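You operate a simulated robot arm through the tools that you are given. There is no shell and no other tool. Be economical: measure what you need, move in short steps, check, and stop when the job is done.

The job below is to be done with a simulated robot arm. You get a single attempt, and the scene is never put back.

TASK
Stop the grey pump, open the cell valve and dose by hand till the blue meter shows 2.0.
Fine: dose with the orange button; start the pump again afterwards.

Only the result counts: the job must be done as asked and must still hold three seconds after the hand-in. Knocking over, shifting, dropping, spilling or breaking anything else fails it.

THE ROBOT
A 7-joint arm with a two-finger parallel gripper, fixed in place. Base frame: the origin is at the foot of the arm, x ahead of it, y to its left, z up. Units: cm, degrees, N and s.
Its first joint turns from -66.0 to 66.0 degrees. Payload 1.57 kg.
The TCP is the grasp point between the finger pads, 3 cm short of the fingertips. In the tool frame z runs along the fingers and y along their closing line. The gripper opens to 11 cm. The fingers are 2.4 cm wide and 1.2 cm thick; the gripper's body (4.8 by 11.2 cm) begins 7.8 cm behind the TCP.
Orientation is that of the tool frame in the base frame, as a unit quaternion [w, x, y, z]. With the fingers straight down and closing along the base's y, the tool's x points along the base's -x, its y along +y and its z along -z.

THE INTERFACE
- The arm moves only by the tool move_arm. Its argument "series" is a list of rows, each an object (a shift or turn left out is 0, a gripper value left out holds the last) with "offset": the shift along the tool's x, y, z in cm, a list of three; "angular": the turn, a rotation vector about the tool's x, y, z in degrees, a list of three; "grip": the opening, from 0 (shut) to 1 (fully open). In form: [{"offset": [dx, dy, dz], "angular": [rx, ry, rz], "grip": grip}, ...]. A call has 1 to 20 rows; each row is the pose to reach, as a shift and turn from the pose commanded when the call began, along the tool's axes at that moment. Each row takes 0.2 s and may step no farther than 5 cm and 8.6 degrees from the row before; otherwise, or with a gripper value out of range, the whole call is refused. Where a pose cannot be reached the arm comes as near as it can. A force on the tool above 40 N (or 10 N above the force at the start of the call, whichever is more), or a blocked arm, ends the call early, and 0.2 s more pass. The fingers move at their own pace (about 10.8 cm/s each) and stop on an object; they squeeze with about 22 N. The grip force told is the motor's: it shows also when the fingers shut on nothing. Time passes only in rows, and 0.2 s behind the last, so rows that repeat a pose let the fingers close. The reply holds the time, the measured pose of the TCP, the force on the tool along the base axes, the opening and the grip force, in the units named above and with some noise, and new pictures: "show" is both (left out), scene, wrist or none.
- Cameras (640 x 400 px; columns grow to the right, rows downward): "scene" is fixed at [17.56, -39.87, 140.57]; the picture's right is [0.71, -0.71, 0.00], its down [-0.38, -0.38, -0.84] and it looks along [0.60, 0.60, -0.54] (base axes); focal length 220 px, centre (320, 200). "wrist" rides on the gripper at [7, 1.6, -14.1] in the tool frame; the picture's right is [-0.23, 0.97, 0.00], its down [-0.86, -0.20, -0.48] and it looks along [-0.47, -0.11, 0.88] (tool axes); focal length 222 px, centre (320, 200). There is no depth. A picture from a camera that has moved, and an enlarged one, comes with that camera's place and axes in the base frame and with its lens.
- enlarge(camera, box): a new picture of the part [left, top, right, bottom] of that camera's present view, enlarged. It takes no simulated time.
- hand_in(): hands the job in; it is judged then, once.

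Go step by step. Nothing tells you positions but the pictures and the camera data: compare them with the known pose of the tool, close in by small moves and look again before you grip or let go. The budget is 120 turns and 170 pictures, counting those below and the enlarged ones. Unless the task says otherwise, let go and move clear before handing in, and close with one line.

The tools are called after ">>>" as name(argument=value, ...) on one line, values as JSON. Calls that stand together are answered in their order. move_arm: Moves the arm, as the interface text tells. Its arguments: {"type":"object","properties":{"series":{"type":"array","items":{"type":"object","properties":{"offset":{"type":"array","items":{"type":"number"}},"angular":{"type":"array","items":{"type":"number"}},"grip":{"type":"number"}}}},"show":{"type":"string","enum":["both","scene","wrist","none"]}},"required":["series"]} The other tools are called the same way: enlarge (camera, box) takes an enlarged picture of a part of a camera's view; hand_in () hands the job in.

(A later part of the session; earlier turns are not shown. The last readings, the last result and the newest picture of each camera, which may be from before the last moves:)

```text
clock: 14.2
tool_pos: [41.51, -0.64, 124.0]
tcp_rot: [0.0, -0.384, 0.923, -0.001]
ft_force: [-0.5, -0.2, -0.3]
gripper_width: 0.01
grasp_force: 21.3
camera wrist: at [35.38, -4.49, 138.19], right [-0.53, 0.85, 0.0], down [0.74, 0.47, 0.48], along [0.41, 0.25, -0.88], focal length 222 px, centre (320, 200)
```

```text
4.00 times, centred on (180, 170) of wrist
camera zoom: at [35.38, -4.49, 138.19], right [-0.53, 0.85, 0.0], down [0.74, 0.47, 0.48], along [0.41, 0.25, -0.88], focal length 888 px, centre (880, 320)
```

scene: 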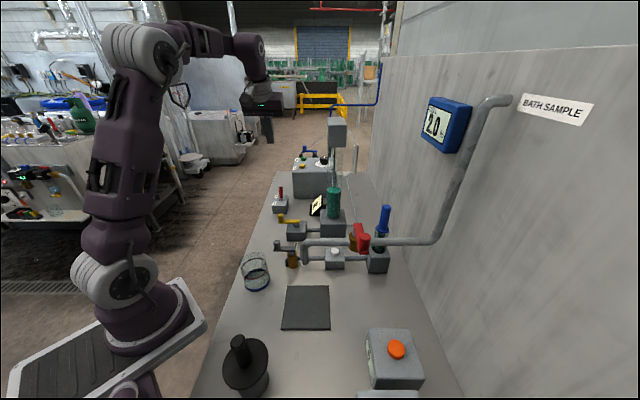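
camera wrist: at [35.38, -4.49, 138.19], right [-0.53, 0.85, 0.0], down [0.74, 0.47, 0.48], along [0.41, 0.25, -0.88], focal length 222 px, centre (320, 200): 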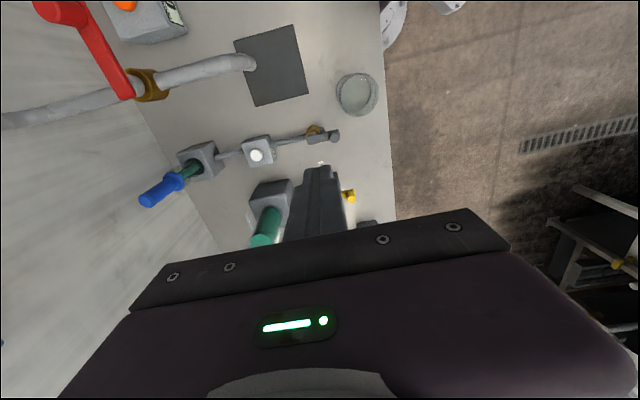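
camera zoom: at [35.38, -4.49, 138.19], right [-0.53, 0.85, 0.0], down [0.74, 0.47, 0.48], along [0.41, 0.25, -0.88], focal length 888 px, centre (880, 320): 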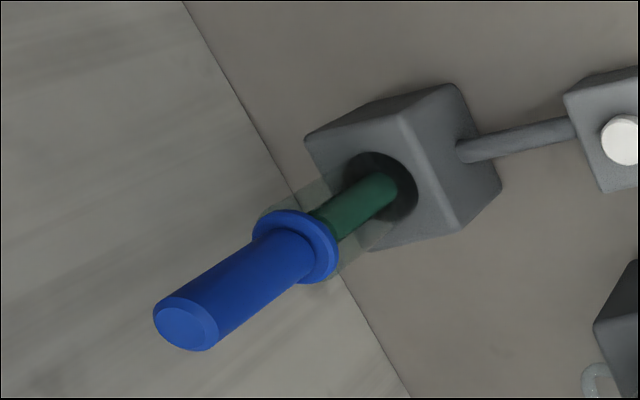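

The label reads FILTER, and the blue-handled cell on the same line matches the blue meter, so the grey brass valve feeds the cell. I'll lower the closed fingers on the far side of its knob, which is near (42.4, 2.9, 95.4).

>>> move_arm(series=[{"offset": [-3.7, 1, 3]}, {"offset": [-7.3, 1.9, 6]}, {"offset": [-7.3, 1.9, 11]}, {"offset": [-7.3, 1.9, 16]}, {"offset": [-7.3, 1.9, 20]}, {"offset": [-7.3, 1.9, 20]}], show="both")

>>> enlarge(camera="scene", box=[250, 180, 350, 270])

```text
clock: 15.6
tool_pos: [45.36, 6.13, 103.72]
tcp_rot: [0.0, -0.385, 0.923, 0.0]
ft_force: [-0.6, 0.7, 0.0]
gripper_width: 0.0
grasp_force: 21.0
camera wrist: at [39.32, 2.31, 117.84], right [-0.53, 0.85, 0.0], down [0.74, 0.47, 0.48], along [0.41, 0.25, -0.88], focal length 222 px, centre (320, 200)
```

scene: 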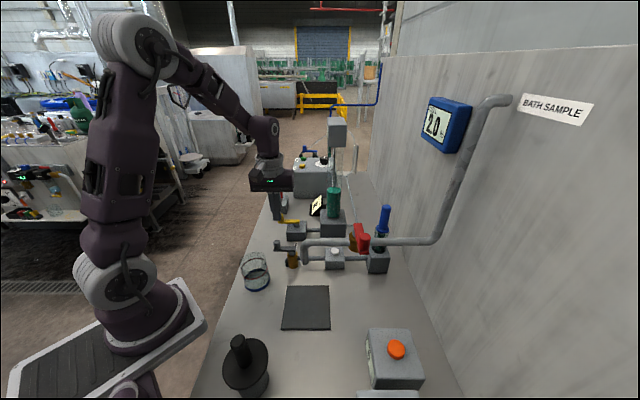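
wrist: 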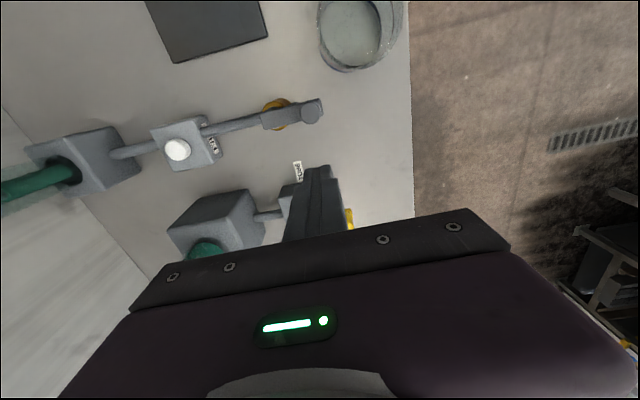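

```text
4.44 times, centred on (300, 225) of scene
camera zoom: at [17.56, -39.87, 140.57], right [0.71, -0.71, 0.0], down [-0.38, -0.38, -0.84], along [0.6, 0.6, -0.54], focal length 976 px, centre (409, 89)
```

zoom: 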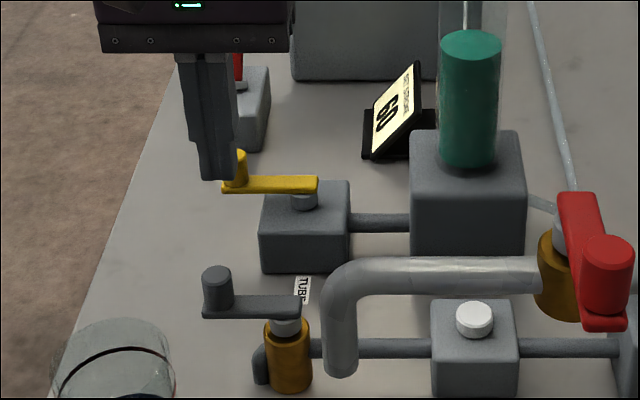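

Alignment matches. I'll descend beside the knob and nudge it toward the near side, watching for resistance.

>>> move_arm(series=[{"offset": [0, 0, 4]}, {"offset": [0, 0, 7.3]}, {"offset": [1.2, 0, 7.3]}, {"offset": [2.2, 0, 7.3]}, {"offset": [3.3, 0.3, 7.3]}, {"offset": [3.9, 0.4, 7.3]}], show="both")

>>> enlarge(camera="scene", box=[250, 190, 350, 280])

```text
clock: 17.0
tool_pos: [42.45, 3.38, 96.52]
tcp_rot: [0.0, -0.384, 0.923, 0.001]
ft_force: [1.0, -0.2, 0.5]
gripper_width: 0.0
grasp_force: 21.0
camera wrist: at [36.33, -0.46, 110.69], right [-0.53, 0.85, 0.0], down [0.74, 0.47, 0.48], along [0.41, 0.25, -0.88], focal length 222 px, centre (320, 200)
```

scene: 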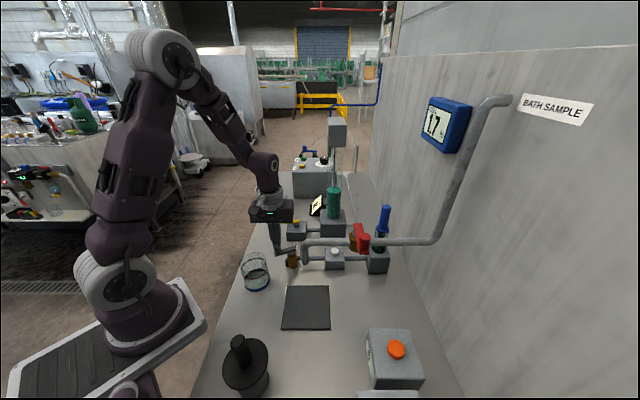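
wrist: 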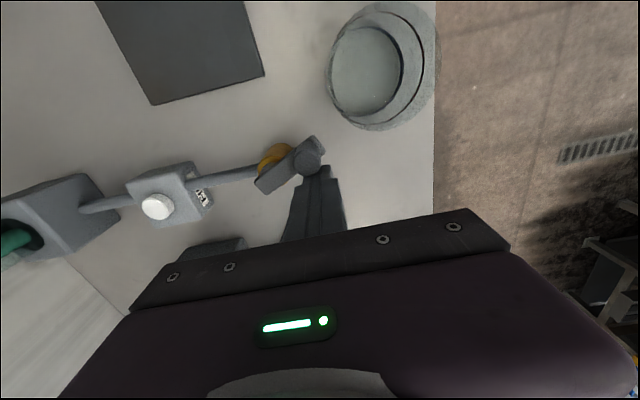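

```text
4.44 times, centred on (300, 235) of scene
camera zoom: at [17.56, -39.87, 140.57], right [0.71, -0.71, 0.0], down [-0.38, -0.38, -0.84], along [0.6, 0.6, -0.54], focal length 976 px, centre (409, 44)
```

zoom: 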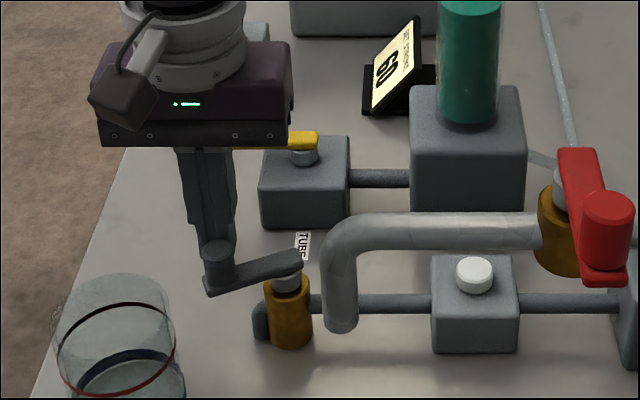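

The meter dropped to 1.7, so the lever is opening the cell valve. I'll continue the arc to about 88°.

>>> move_arm(series=[{"offset": [0.6, 0, 0]}, {"offset": [1.75, -0.2, 0]}, {"offset": [2.8, -0.7, 0]}, {"offset": [3.7, -1.4, 0]}, {"offset": [4.2, -2.05, 0]}, {"offset": [4.3, -2.3, 0]}], show="both")

>>> enlarge(camera="scene", box=[250, 190, 350, 280])

>>> enlarge(camera="scene", box=[400, 80, 500, 160])

```text
clock: 18.4
tool_pos: [41.0, -1.3, 96.56]
tcp_rot: [-0.001, -0.383, 0.924, 0.0]
ft_force: [-0.8, 0.2, 0.0]
gripper_width: 0.0
grasp_force: 21.5
camera wrist: at [34.87, -5.05, 110.73], right [-0.53, 0.85, 0.0], down [0.74, 0.47, 0.48], along [0.41, 0.25, -0.88], focal length 222 px, centre (320, 200)
```

scene: 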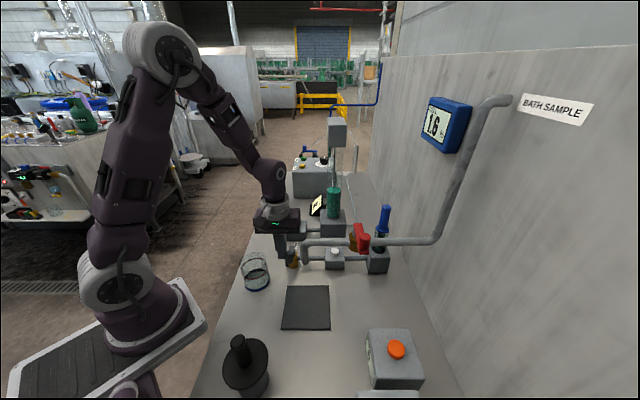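
wrist: 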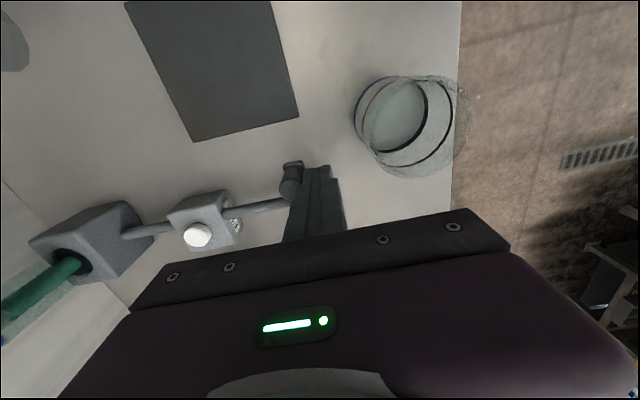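

```text
4.44 times, centred on (300, 235) of scene
camera zoom: at [17.56, -39.87, 140.57], right [0.71, -0.71, 0.0], down [-0.38, -0.38, -0.84], along [0.6, 0.6, -0.54], focal length 976 px, centre (409, 44)
```

zoom: 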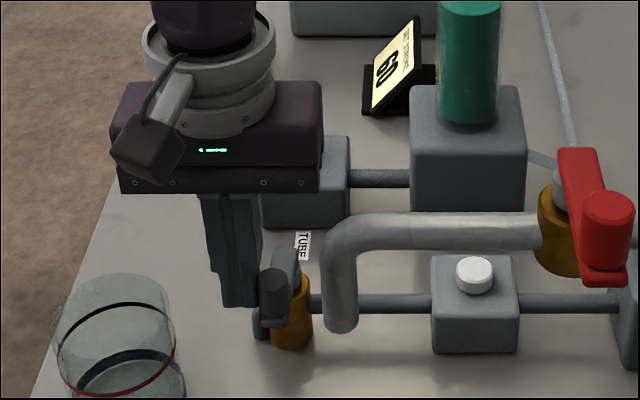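

```text
5.00 times, centred on (450, 120) of scene
camera zoom: at [17.56, -39.87, 140.57], right [0.71, -0.71, 0.0], down [-0.38, -0.38, -0.84], along [0.6, 0.6, -0.54], focal length 1098 px, centre (-330, 600)
```

zoom: 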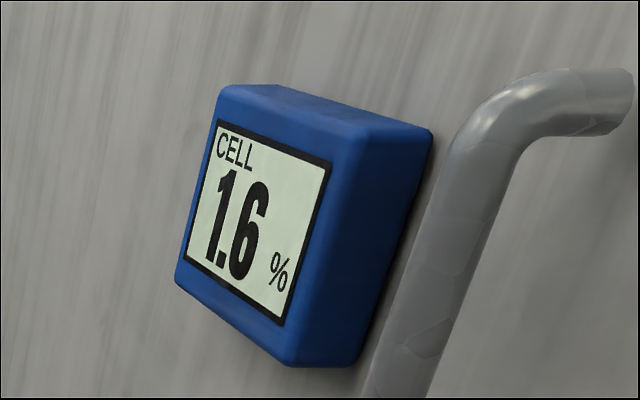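

The meter reads 1.6 and the lever is nearly at the far stop. I'll nudge slightly more, then retreat upward and let the reading settle.

>>> move_arm(series=[{"offset": [0, -0.3, 0]}, {"offset": [0, -0.6, 0]}, {"offset": [0, 1.0, 0]}, {"offset": [0, 1.5, -4]}, {"offset": [0, 1.5, -8]}, {"offset": [0, 1.5, -12]}, {"offset": [0, 1.5, -16]}, {"offset": [0, 1.5, -20]}, {"offset": [0, 1.5, -24]}, {"offset": [0, 1.5, -24]}, {"offset": [0, 1.5, -24]}], show="both")

>>> enlarge(camera="scene", box=[250, 190, 350, 280])

>>> enlarge(camera="scene", box=[400, 80, 500, 160])

```text
clock: 20.8
tool_pos: [39.94, 0.01, 120.46]
tcp_rot: [0.0, -0.384, 0.923, 0.0]
ft_force: [-0.1, -0.2, -0.5]
gripper_width: 0.02
grasp_force: 21.1
camera wrist: at [33.9, -3.83, 134.7], right [-0.53, 0.85, 0.0], down [0.74, 0.47, 0.48], along [0.41, 0.25, -0.88], focal length 222 px, centre (320, 200)
```

scene: 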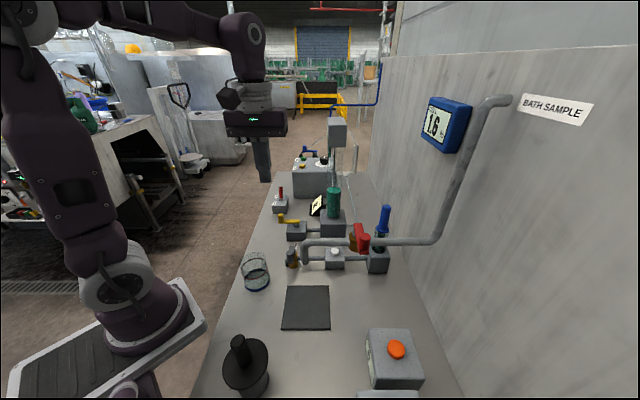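
wrist: 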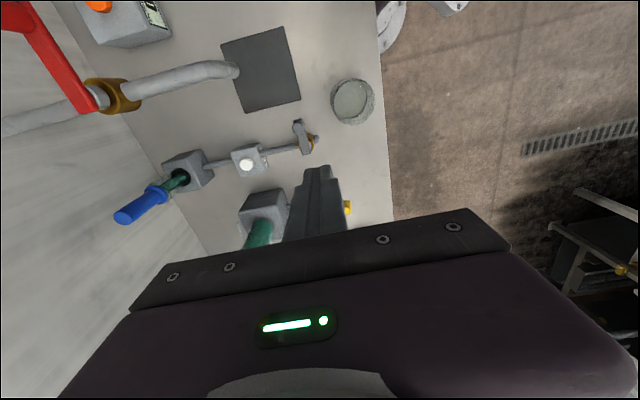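

```text
4.44 times, centred on (300, 235) of scene
camera zoom: at [17.56, -39.87, 140.57], right [0.71, -0.71, 0.0], down [-0.38, -0.38, -0.84], along [0.6, 0.6, -0.54], focal length 976 px, centre (409, 44)
```

zoom: 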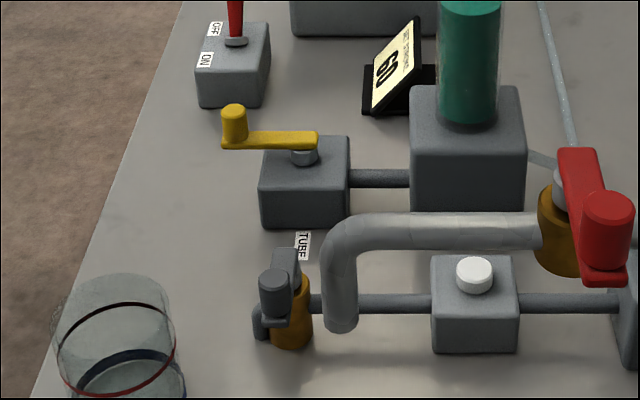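

```text
5.00 times, centred on (450, 120) of scene
camera zoom: at [17.56, -39.87, 140.57], right [0.71, -0.71, 0.0], down [-0.38, -0.38, -0.84], along [0.6, 0.6, -0.54], focal length 1098 px, centre (-330, 600)
```

zoom: 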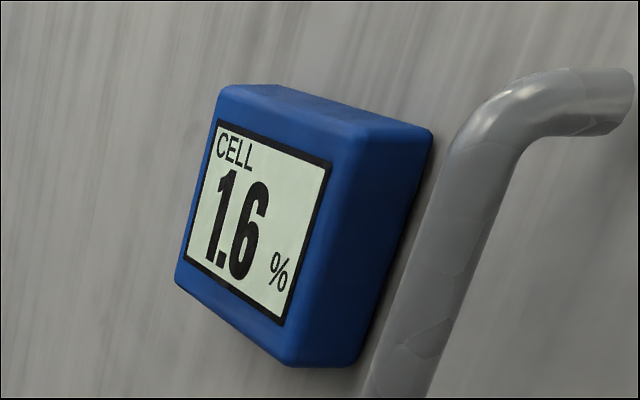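

The valve is fully open and the meter is steady at 1.6, so two presses at 0.2 % each are needed. I'll move over to view the orange dose button.

>>> move_arm(series=[{"offset": [3.8, -2.3, -1], "angular": [0, 0, 7.5]}, {"offset": [7.6, -4.7, -2], "angular": [0, 0, 15]}, {"offset": [11.4, -7, -2], "angular": [0, 0, 22.5]}, {"offset": [15.1, -9.4, -2], "angular": [0, 0, 30]}, {"offset": [18.9, -11.7, -2], "angular": [0, 0, 37.5]}, {"offset": [22.7, -14, -2], "angular": [0, 0, 45]}, {"offset": [22.7, -14, -2], "angular": [0, 0, 45]}], show="both")

>>> enlarge(camera="wrist", box=[200, 60, 360, 220])

```text
clock: 22.4
tool_pos: [33.69, -26.12, 122.39]
tcp_rot: [0.0, -0.001, 1.0, 0.0]
ft_force: [0.2, -0.7, -0.2]
gripper_width: 0.0
grasp_force: 21.3
camera wrist: at [26.77, -24.56, 136.58], right [0.23, 0.97, 0.0], down [0.86, -0.2, 0.48], along [0.47, -0.11, -0.88], focal length 222 px, centre (320, 200)
```

scene: 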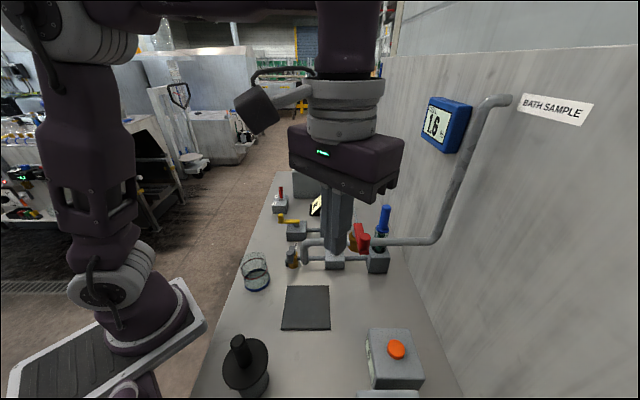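
wrist: 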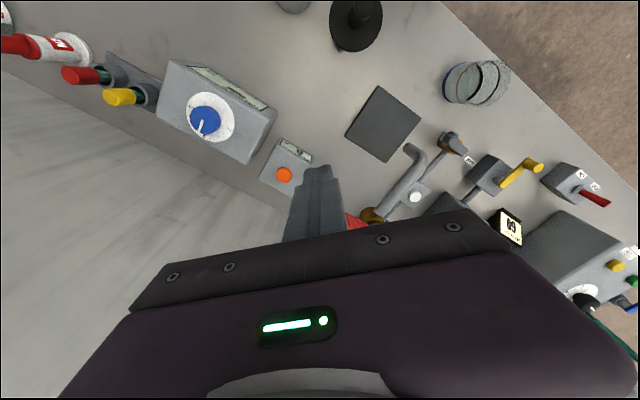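

```text
2.50 times, centred on (280, 140) of wrist
camera zoom: at [26.77, -24.56, 136.58], right [0.23, 0.97, 0.0], down [0.86, -0.2, 0.48], along [0.47, -0.11, -0.88], focal length 555 px, centre (420, 350)
```

zoom: 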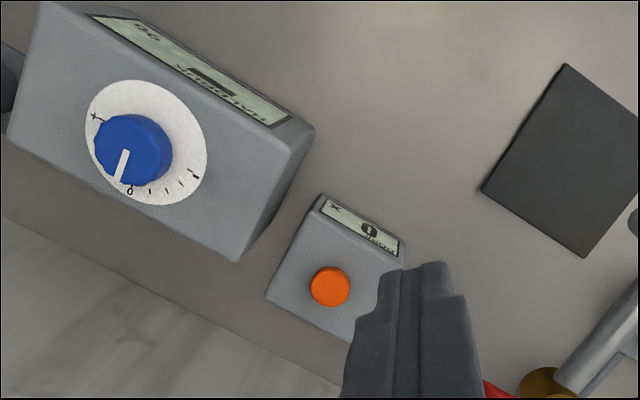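

The button is at about (42.2, -35.8, 94). I'll position the closed fingertips above it.

>>> move_arm(series=[{"offset": [-3, -3.3, 0]}, {"offset": [-6, -6.5, 0]}, {"offset": [-8.5, -9.7, 2]}, {"offset": [-8.5, -9.7, 7]}, {"offset": [-8.5, -9.7, 12]}, {"offset": [-8.5, -9.7, 17]}, {"offset": [-8.5, -9.7, 21]}, {"offset": [-8.5, -9.7, 21]}], show="both")

>>> enlarge(camera="scene", box=[340, 290, 460, 400])

```text
clock: 24.2
tool_pos: [42.19, -35.53, 101.51]
tcp_rot: [0.0, -0.001, 1.0, 0.0]
ft_force: [-0.3, 0.2, 0.0]
gripper_width: 0.0
grasp_force: 21.3
camera wrist: at [35.24, -34.0, 115.71], right [0.22, 0.97, 0.0], down [0.86, -0.2, 0.48], along [0.47, -0.11, -0.88], focal length 222 px, centre (320, 200)
```

scene: 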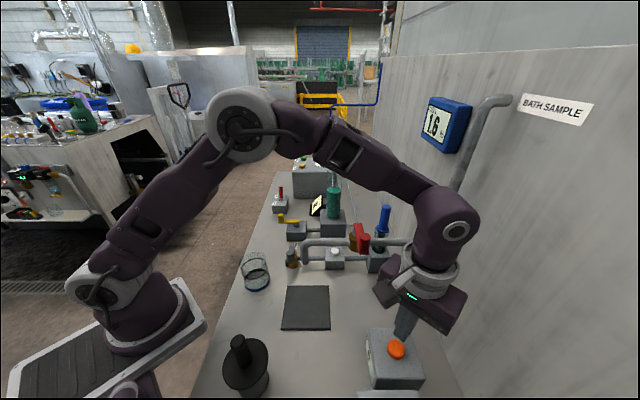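
wrist: 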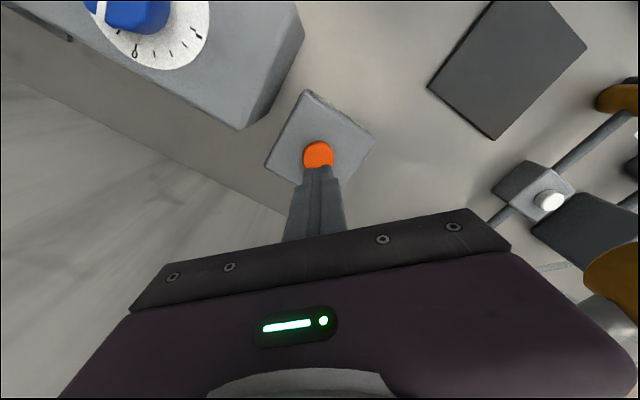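

```text
3.64 times, centred on (400, 345) of scene
camera zoom: at [17.56, -39.87, 140.57], right [0.71, -0.71, 0.0], down [-0.38, -0.38, -0.84], along [0.6, 0.6, -0.54], focal length 798 px, centre (29, -327)
```

zoom: 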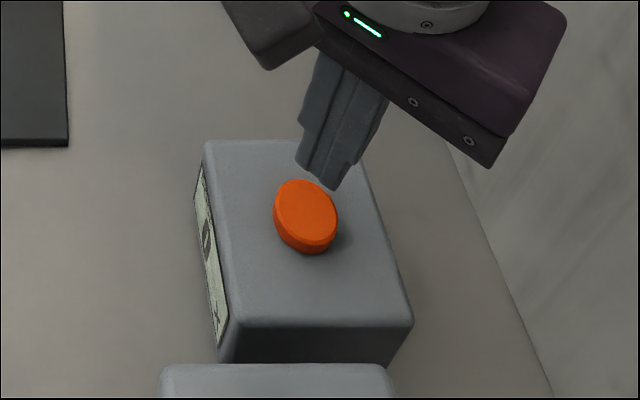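

The fingers are aligned over the button. I'll press down gently once and come back up.

>>> move_arm(series=[{"offset": [0.2, -0.2, 3]}, {"offset": [0.2, -0.2, 4]}, {"offset": [0.2, -0.2, 4.5]}, {"offset": [0.2, -0.2, 4.9]}], show="scene")

>>> enlarge(camera="scene", box=[340, 290, 460, 400])

```text
clock: 25.2
tool_pos: [41.99, -35.96, 96.76]
tcp_rot: [0.0, -0.002, 1.0, 0.0]
ft_force: [-0.5, 2.1, 5.1]
gripper_width: 0.0
grasp_force: 21.2
```

scene: 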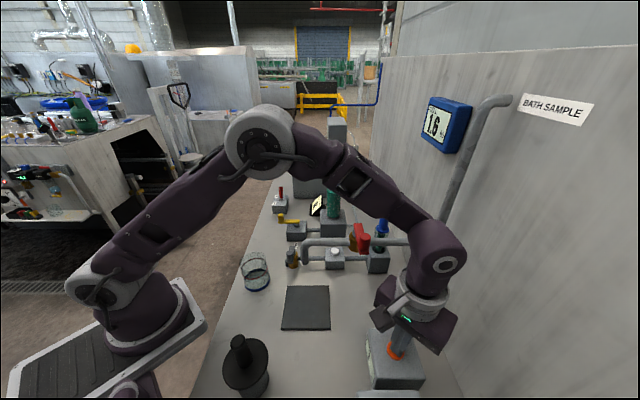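

```text
3.64 times, centred on (400, 345) of scene
camera zoom: at [17.55, -39.86, 140.57], right [0.71, -0.71, 0.0], down [-0.38, -0.38, -0.84], along [0.6, 0.6, -0.54], focal length 798 px, centre (29, -327)
```

zoom: 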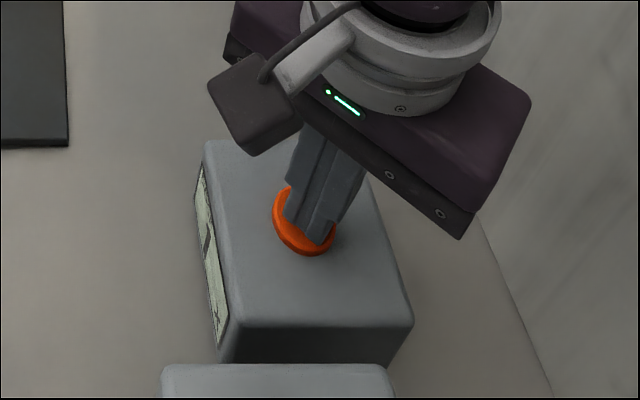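

I've made contact at about 5 N. I'll check whether the counter already registered a press.

>>> enlarge(camera="scene", box=[360, 325, 400, 390])

>>> enlarge(camera="wrist", box=[240, 60, 400, 200])

```text
6.15 times, centred on (380, 358) of scene
camera zoom: at [17.55, -39.86, 140.57], right [0.71, -0.71, 0.0], down [-0.38, -0.38, -0.84], along [0.6, 0.6, -0.54], focal length 1351 px, centre (-49, -769)
```

zoom: 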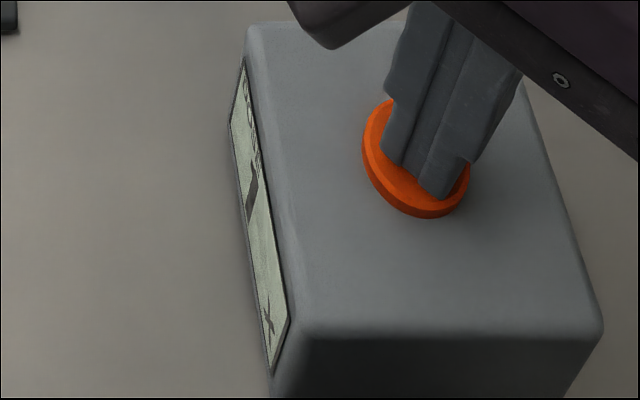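

```text
2.86 times, centred on (320, 130) of wrist
camera zoom: at [35.11, -34.32, 110.86], right [0.22, 0.97, 0.0], down [0.86, -0.2, 0.48], along [0.47, -0.11, -0.88], focal length 635 px, centre (320, 400)
```

zoom: 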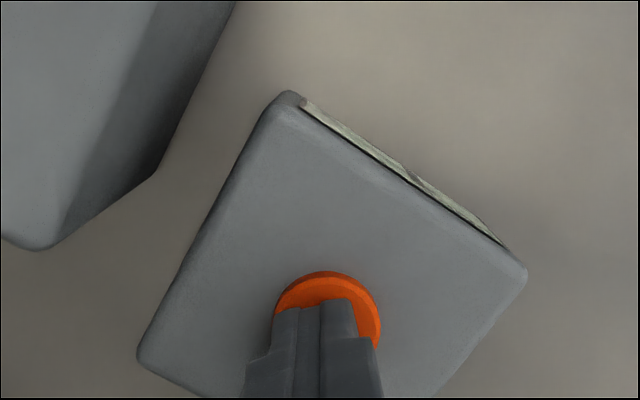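

The counter now shows 1. I'll rise fully, wait and read the meter.

>>> move_arm(series=[{"offset": [0, 0, -2]}, {"offset": [0, 0, -4]}, {"offset": [0, 0, -4]}, {"offset": [0, 0, -4]}, {"offset": [0, 0, -4]}, {"offset": [0, 0, -4]}, {"offset": [0, 0, -4]}, {"offset": [0, 0, -4]}, {"offset": [0, 0, -4]}, {"offset": [0, 0, -4]}, {"offset": [0, 0, -4]}, {"offset": [0, 0, -4]}], show="none")

>>> enlarge(camera="scene", box=[400, 80, 500, 160])

>>> enlarge(camera="scene", box=[360, 325, 400, 390])

```text
clock: 27.8
tool_pos: [42.16, -35.87, 100.72]
tcp_rot: [0.0, -0.001, 1.0, 0.0]
ft_force: [0.1, 0.0, 0.2]
gripper_width: 0.01
grasp_force: 21.1
```

```text
5.00 times, centred on (450, 120) of scene
camera zoom: at [17.56, -39.87, 140.57], right [0.71, -0.71, 0.0], down [-0.38, -0.38, -0.84], along [0.6, 0.6, -0.54], focal length 1098 px, centre (-330, 600)
```

zoom: 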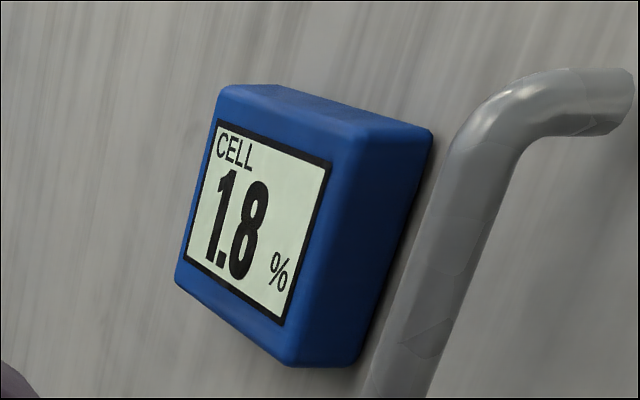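

```text
6.15 times, centred on (380, 358) of scene
camera zoom: at [17.56, -39.87, 140.57], right [0.71, -0.71, 0.0], down [-0.38, -0.38, -0.84], along [0.6, 0.6, -0.54], focal length 1351 px, centre (-49, -769)
```

zoom: 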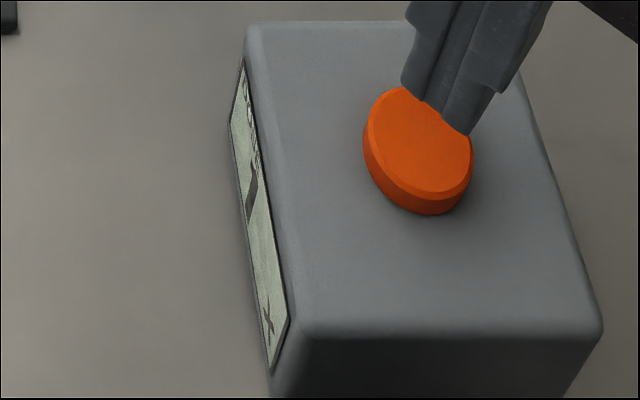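

The meter rose to 1.8, exactly one dose. I'll do the second press, release and wait.

>>> move_arm(series=[{"offset": [0, 0, 2.2]}, {"offset": [0, 0, 3.1]}, {"offset": [0, 0, 3.6]}, {"offset": [0, 0, 4.0]}, {"offset": [0, 0, 2]}, {"offset": [0, 0, -2]}, {"offset": [0, 0, -6]}, {"offset": [0, 0, -10]}, {"offset": [0, 0, -14]}, {"offset": [0, 0, -18]}, {"offset": [0, 0, -20]}, {"offset": [0, 0, -20]}, {"offset": [0, 0, -20]}, {"offset": [0, 0, -20]}, {"offset": [0, 0, -20]}, {"offset": [0, 0, -20]}, {"offset": [0, 0, -20]}, {"offset": [0, 0, -20]}], show="scene")

>>> enlarge(camera="scene", box=[400, 80, 500, 160])

>>> enlarge(camera="scene", box=[360, 325, 400, 390])

```text
clock: 31.6
tool_pos: [42.1, -35.94, 120.77]
tcp_rot: [0.0, -0.002, 1.0, 0.0]
ft_force: [0.4, 0.2, 0.4]
gripper_width: 0.0
grasp_force: 21.2
```

scene: 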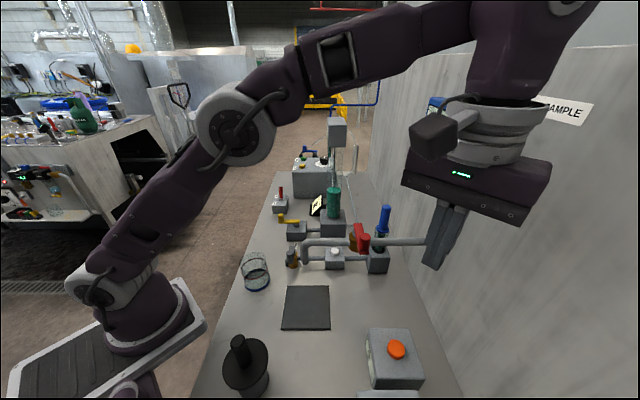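

```text
5.00 times, centred on (450, 120) of scene
camera zoom: at [17.56, -39.87, 140.57], right [0.71, -0.71, 0.0], down [-0.38, -0.38, -0.84], along [0.6, 0.6, -0.54], focal length 1098 px, centre (-330, 600)
```

zoom: 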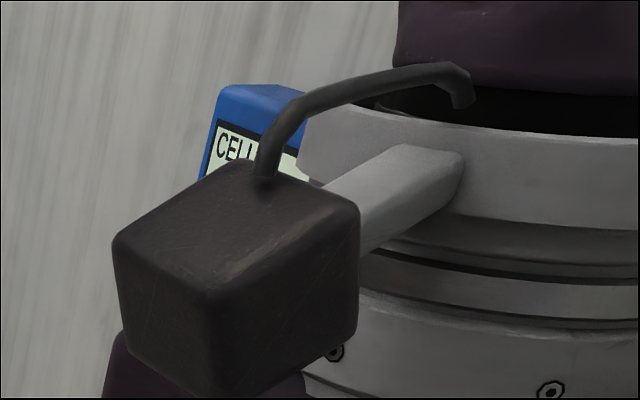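

```text
6.15 times, centred on (380, 358) of scene
camera zoom: at [17.56, -39.87, 140.57], right [0.71, -0.71, 0.0], down [-0.38, -0.38, -0.84], along [0.6, 0.6, -0.54], focal length 1351 px, centre (-49, -769)
```

zoom: 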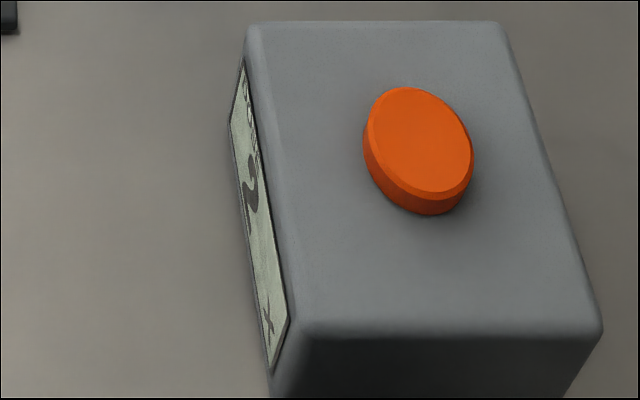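

The counter shows 2. I'll move back around the red valve toward the middle, clear of the meter's line of sight.

>>> move_arm(series=[{"offset": [3, 3.3, -1]}, {"offset": [6, 6.6, -2]}, {"offset": [8.1, 9.9, -2]}, {"offset": [7.5, 14.2, -2], "angular": [0, 0, -7.5]}, {"offset": [6.5, 18.5, -2], "angular": [0, 0, -15]}, {"offset": [5.5, 22.9, -2], "angular": [0, 0, -22.5]}, {"offset": [4.5, 27.2, -2], "angular": [0, 0, -30]}, {"offset": [3.3, 31.6, -2], "angular": [0, 0, -37.5]}, {"offset": [2.1, 35.9, -2], "angular": [0, 0, -45]}, {"offset": [2.1, 35.9, -2], "angular": [0, 0, -45]}], show="scene")

>>> enlarge(camera="scene", box=[400, 80, 500, 160])

```text
clock: 33.8
tool_pos: [39.65, 0.11, 122.55]
tcp_rot: [0.0, -0.385, 0.923, 0.0]
ft_force: [0.4, -0.5, 0.2]
gripper_width: 0.01
grasp_force: 21.3
```

scene: 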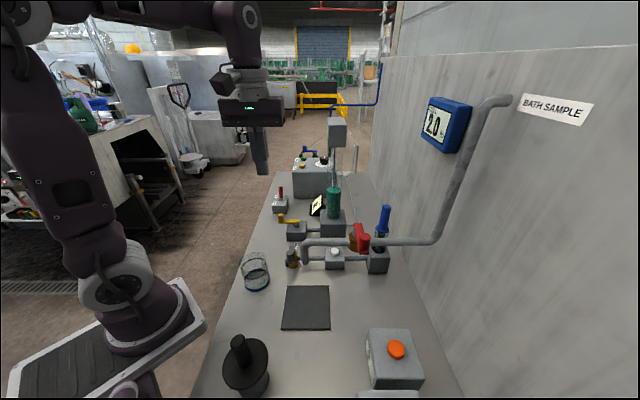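

```text
5.00 times, centred on (450, 120) of scene
camera zoom: at [17.56, -39.87, 140.57], right [0.71, -0.71, 0.0], down [-0.38, -0.38, -0.84], along [0.6, 0.6, -0.54], focal length 1098 px, centre (-330, 600)
```

zoom: 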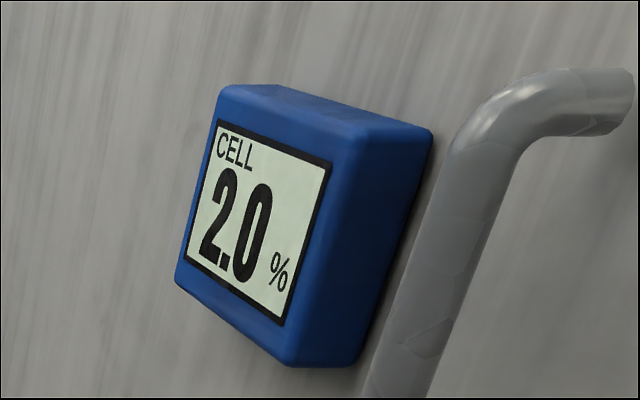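

The meter reads 2.0. Next comes restarting the pump: I'll go to the toggle with the tool tilted 26°.

>>> move_arm(series=[{"offset": [-4.3, 0.5, 0.6], "angular": [0, -4.3, 0]}, {"offset": [-8.6, 1, 1.3], "angular": [0, -8.6, 0]}, {"offset": [-12.9, 1.6, 2], "angular": [0, -13, 0]}, {"offset": [-17.1, 2.1, 2.7], "angular": [0, -17.4, 0]}, {"offset": [-21.4, 2.7, 3.4], "angular": [0, -21.7, 0]}, {"offset": [-25.7, 3.2, 4], "angular": [0, -26, 0]}, {"offset": [-25.7, 3.2, 4], "angular": [0, -26, 0], "grip": 0.45}, {"offset": [-25.7, 3.2, 4], "angular": [0, -26, 0], "grip": 0.45}], show="both")

>>> enlarge(camera="scene", box=[264, 182, 304, 217])

>>> enlarge(camera="wrist", box=[270, 90, 370, 190])

```text
clock: 35.6
tool_pos: [55.7, 20.47, 118.4]
tcp_rot: [0.207, -0.375, 0.899, 0.087]
ft_force: [-0.1, 0.3, 0.6]
gripper_width: 4.96
grasp_force: 0.2
camera wrist: at [45.69, 12.75, 128.13], right [-0.55, 0.83, 0.1], down [0.54, 0.26, 0.81], along [0.64, 0.49, -0.58], focal length 222 px, centre (320, 200)
```

scene: 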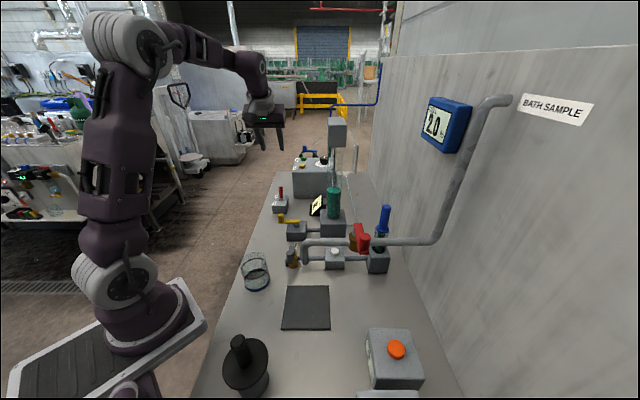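
wrist: 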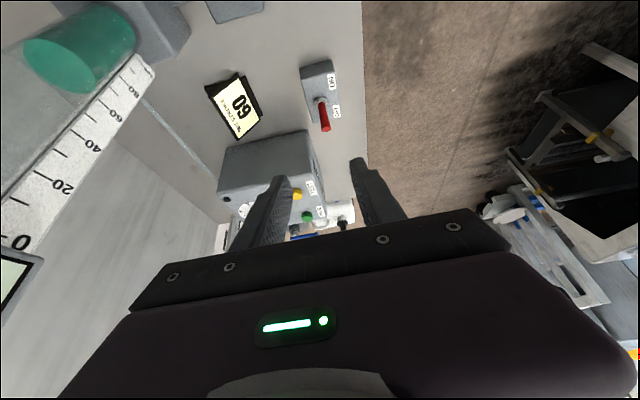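

```text
11.43 times, centred on (284, 200) of scene
camera zoom: at [17.56, -39.87, 140.57], right [0.71, -0.71, 0.0], down [-0.38, -0.38, -0.84], along [0.6, 0.6, -0.54], focal length 2510 px, centre (731, 206)
```

zoom: 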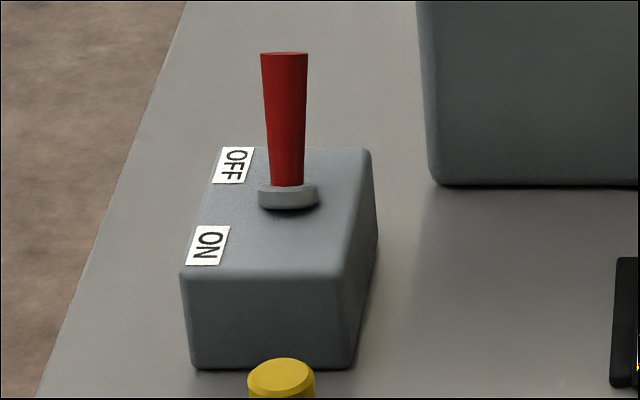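

```text
4.00 times, centred on (320, 140) of wrist
camera zoom: at [45.69, 12.75, 128.13], right [-0.55, 0.83, 0.1], down [0.54, 0.26, 0.81], along [0.64, 0.49, -0.58], focal length 888 px, centre (320, 440)
```

zoom: 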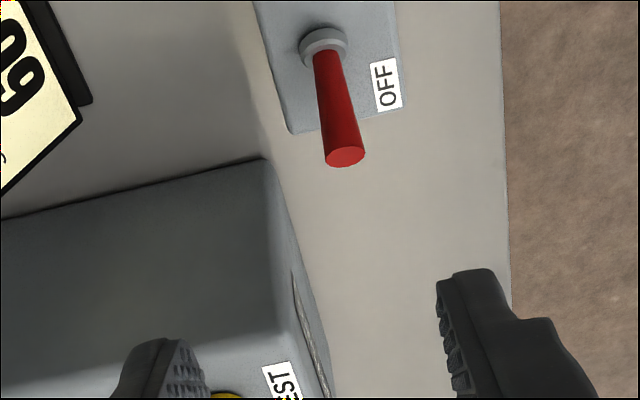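

The lever tip is now at about (63.8, 29.9, 94.8), leaning to OFF. I'll come to a pre-grasp pose with the fingers straddling it.

>>> move_arm(series=[{"offset": [0.95, 0.2, 4.3], "angular": [0, -3.5, 0]}, {"offset": [1.9, 0.4, 8.5], "angular": [0, -7, 0]}, {"offset": [2.8, 0.6, 12.8], "angular": [0, -10.5, 0]}, {"offset": [3.75, 0.83, 17.05], "angular": [0, -14, 0]}, {"offset": [3.75, 0.83, 17.05], "angular": [0, -14, 0]}], show="both")

>>> enlarge(camera="scene", box=[250, 160, 330, 220])

```text
clock: 36.8
tool_pos: [57.76, 23.85, 101.5]
tcp_rot: [0.316, -0.362, 0.867, 0.132]
ft_force: [0.6, -1.2, 0.1]
gripper_width: 4.95
grasp_force: 0.0
camera wrist: at [46.42, 14.68, 107.86], right [-0.57, 0.81, 0.15], down [0.39, 0.11, 0.92], along [0.73, 0.58, -0.37], focal length 222 px, centre (320, 200)
```

scene: 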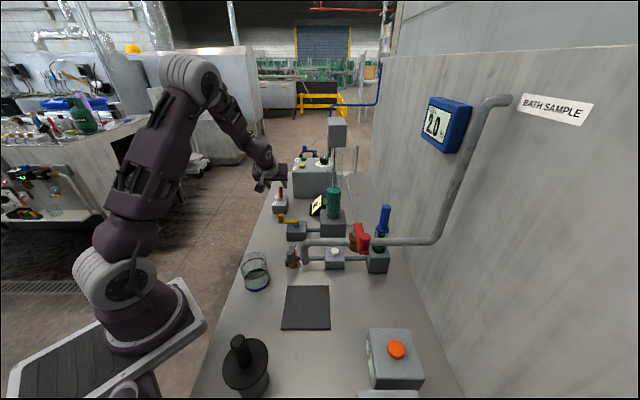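
wrist: 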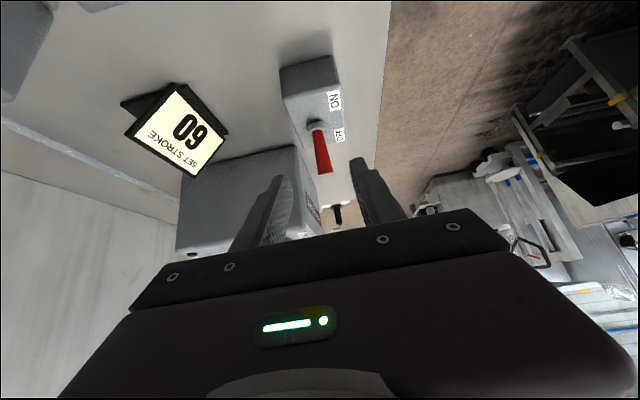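

```text
6.67 times, centred on (290, 190) of scene
camera zoom: at [17.56, -39.87, 140.57], right [0.71, -0.71, 0.0], down [-0.38, -0.38, -0.84], along [0.6, 0.6, -0.54], focal length 1464 px, centre (520, 267)
```

zoom: 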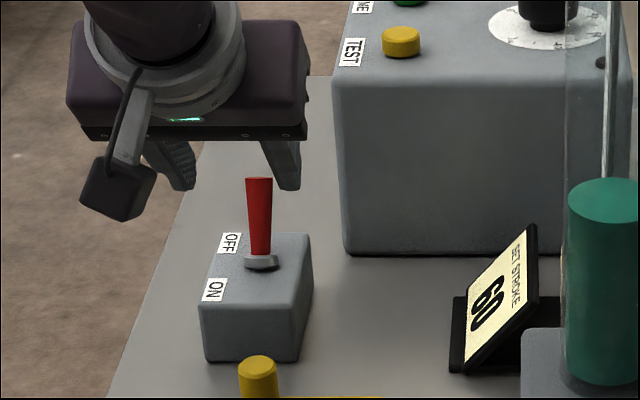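

Laterally centred. I'll advance along the tool axis to straddle the lever and close gently.

>>> move_arm(series=[{"offset": [0, -0.1, 3]}, {"offset": [0, -0.1, 6]}, {"offset": [0, -0.1, 8]}, {"offset": [0, -0.1, 8]}], show="both")

>>> enlarge(camera="scene", box=[250, 160, 330, 220])

```text
clock: 37.8
tool_pos: [61.74, 27.56, 95.5]
tcp_rot: [0.316, -0.361, 0.867, 0.132]
ft_force: [-0.5, -0.3, 0.0]
gripper_width: 4.96
grasp_force: 0.0
camera wrist: at [50.4, 18.29, 101.86], right [-0.57, 0.81, 0.15], down [0.39, 0.11, 0.92], along [0.73, 0.58, -0.37], focal length 222 px, centre (320, 200)
```

scene: 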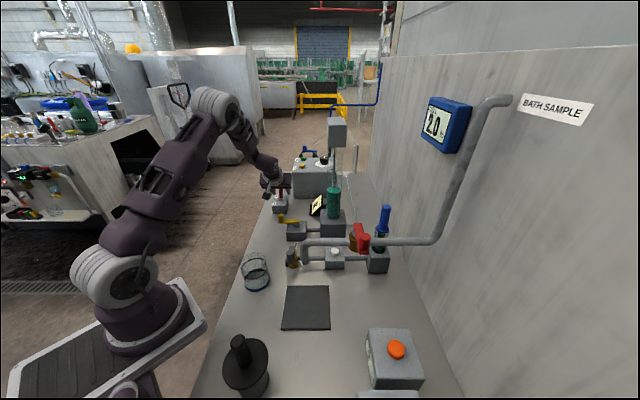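
wrist: 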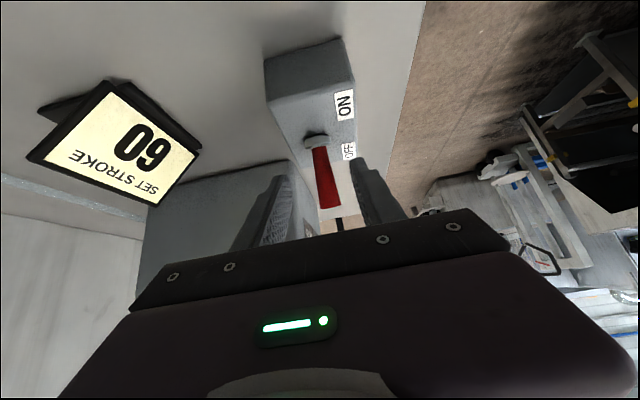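

```text
6.67 times, centred on (290, 190) of scene
camera zoom: at [17.56, -39.87, 140.57], right [0.71, -0.71, 0.0], down [-0.38, -0.38, -0.84], along [0.6, 0.6, -0.54], focal length 1464 px, centre (520, 267)
```

zoom: 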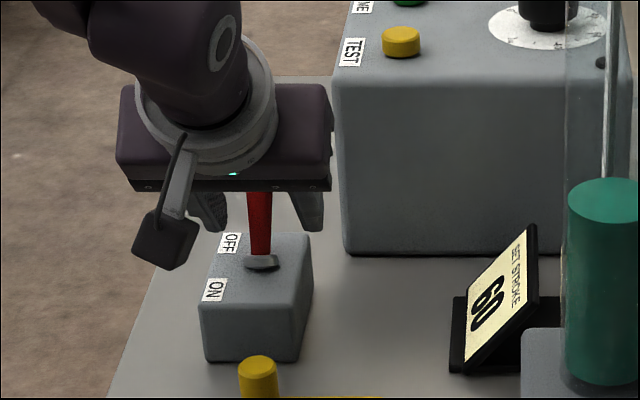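

The lever sits between the fingers. I'll close and pull it back toward ON.

>>> move_arm(series=[{"grip": 0}, {"grip": 0}, {"grip": 0}, {"offset": [0.76, 0, -0.65]}, {"offset": [1.4, 0, -1.4]}, {"offset": [2.1, 0, -2.0]}, {"offset": [2.75, 0, -2.4]}], show="both")

>>> enlarge(camera="scene", box=[250, 150, 350, 220])

```text
clock: 39.4
tool_pos: [59.24, 24.7, 95.54]
tcp_rot: [0.316, -0.36, 0.868, 0.13]
ft_force: [-0.9, 0.4, 0.4]
gripper_width: 0.0
grasp_force: 21.2
camera wrist: at [47.88, 15.67, 101.92], right [-0.57, 0.81, 0.14], down [0.39, 0.11, 0.92], along [0.73, 0.57, -0.37], focal length 222 px, centre (320, 200)
```

scene: 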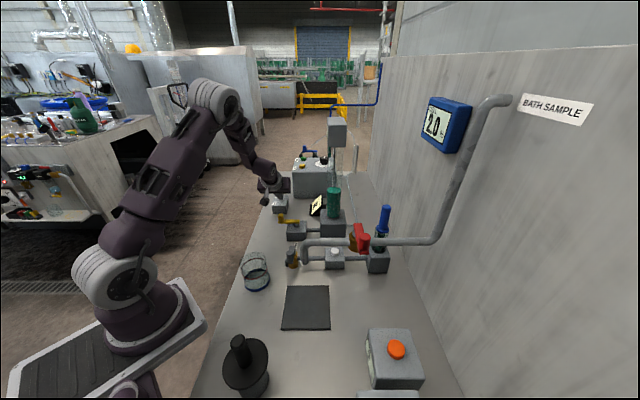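
wrist: 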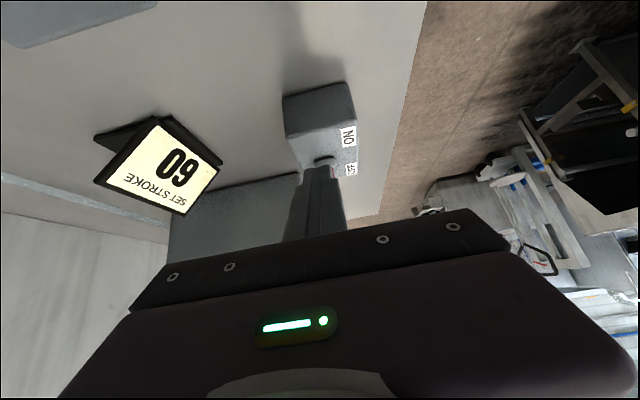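

```text
5.71 times, centred on (300, 185) of scene
camera zoom: at [17.56, -39.87, 140.57], right [0.71, -0.71, 0.0], down [-0.38, -0.38, -0.84], along [0.6, 0.6, -0.54], focal length 1255 px, centre (434, 286)
```

zoom: 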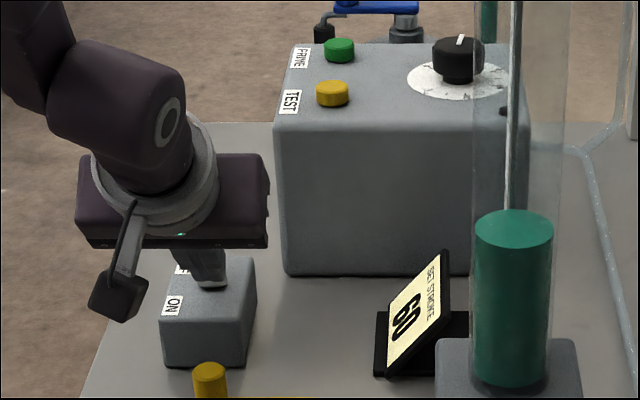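

The fingers slipped off and closed on nothing; the LED is still dark. I'll reopen, reach about 1.3 cm further and check before closing.

>>> move_arm(series=[{"offset": [0.8, 0, -0.7], "grip": 0.45}, {"offset": [0.8, 0, -0.7]}, {"offset": [0.8, 0, -0.7]}, {"offset": [-1.2, 0.1, 1.1]}, {"offset": [-2.6, 0.2, 2.4]}, {"offset": [-3.7, 0.3, 3.45]}, {"offset": [-3.7, 0.3, 3.45]}], show="both")

>>> enlarge(camera="scene", box=[250, 150, 350, 220])

>>> enlarge(camera="wrist", box=[250, 100, 410, 240])

```text
clock: 41.0
tool_pos: [62.6, 28.62, 95.2]
tcp_rot: [0.316, -0.361, 0.868, 0.132]
ft_force: [-1.0, 0.2, 0.8]
gripper_width: 4.96
grasp_force: 0.0
camera wrist: at [51.24, 19.5, 101.59], right [-0.57, 0.81, 0.15], down [0.39, 0.11, 0.92], along [0.73, 0.58, -0.37], focal length 222 px, centre (320, 200)
```

scene: 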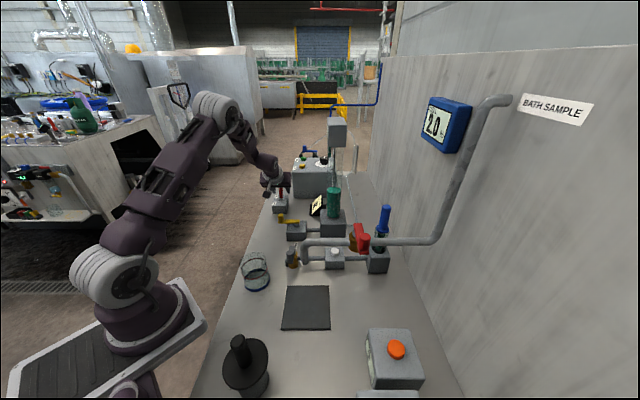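
wrist: 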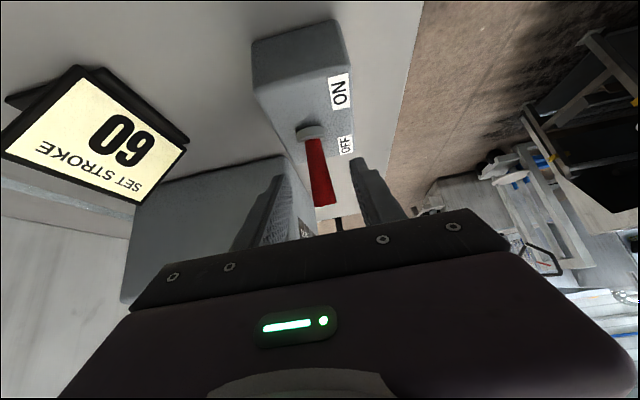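

```text
5.71 times, centred on (300, 185) of scene
camera zoom: at [17.56, -39.87, 140.57], right [0.71, -0.71, 0.0], down [-0.38, -0.38, -0.84], along [0.6, 0.6, -0.54], focal length 1255 px, centre (434, 286)
```

zoom: 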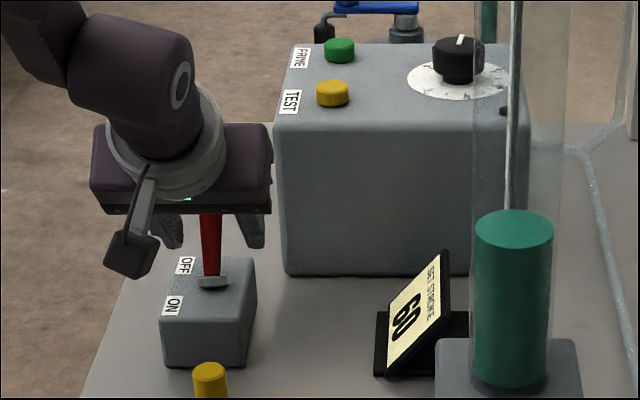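

```text
2.86 times, centred on (330, 170) of wrist
camera zoom: at [51.24, 19.5, 101.59], right [-0.57, 0.81, 0.15], down [0.39, 0.11, 0.92], along [0.73, 0.58, -0.37], focal length 635 px, centre (291, 286)
```

zoom: 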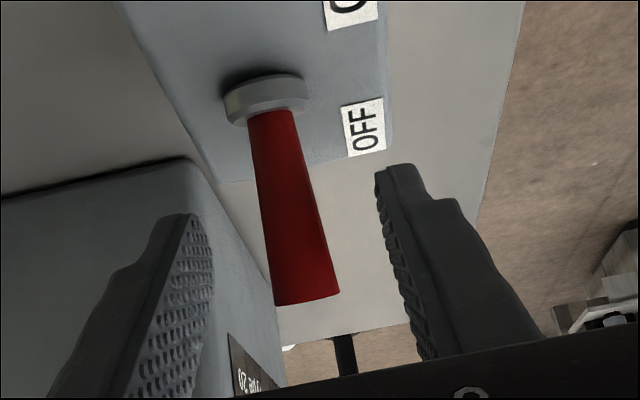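

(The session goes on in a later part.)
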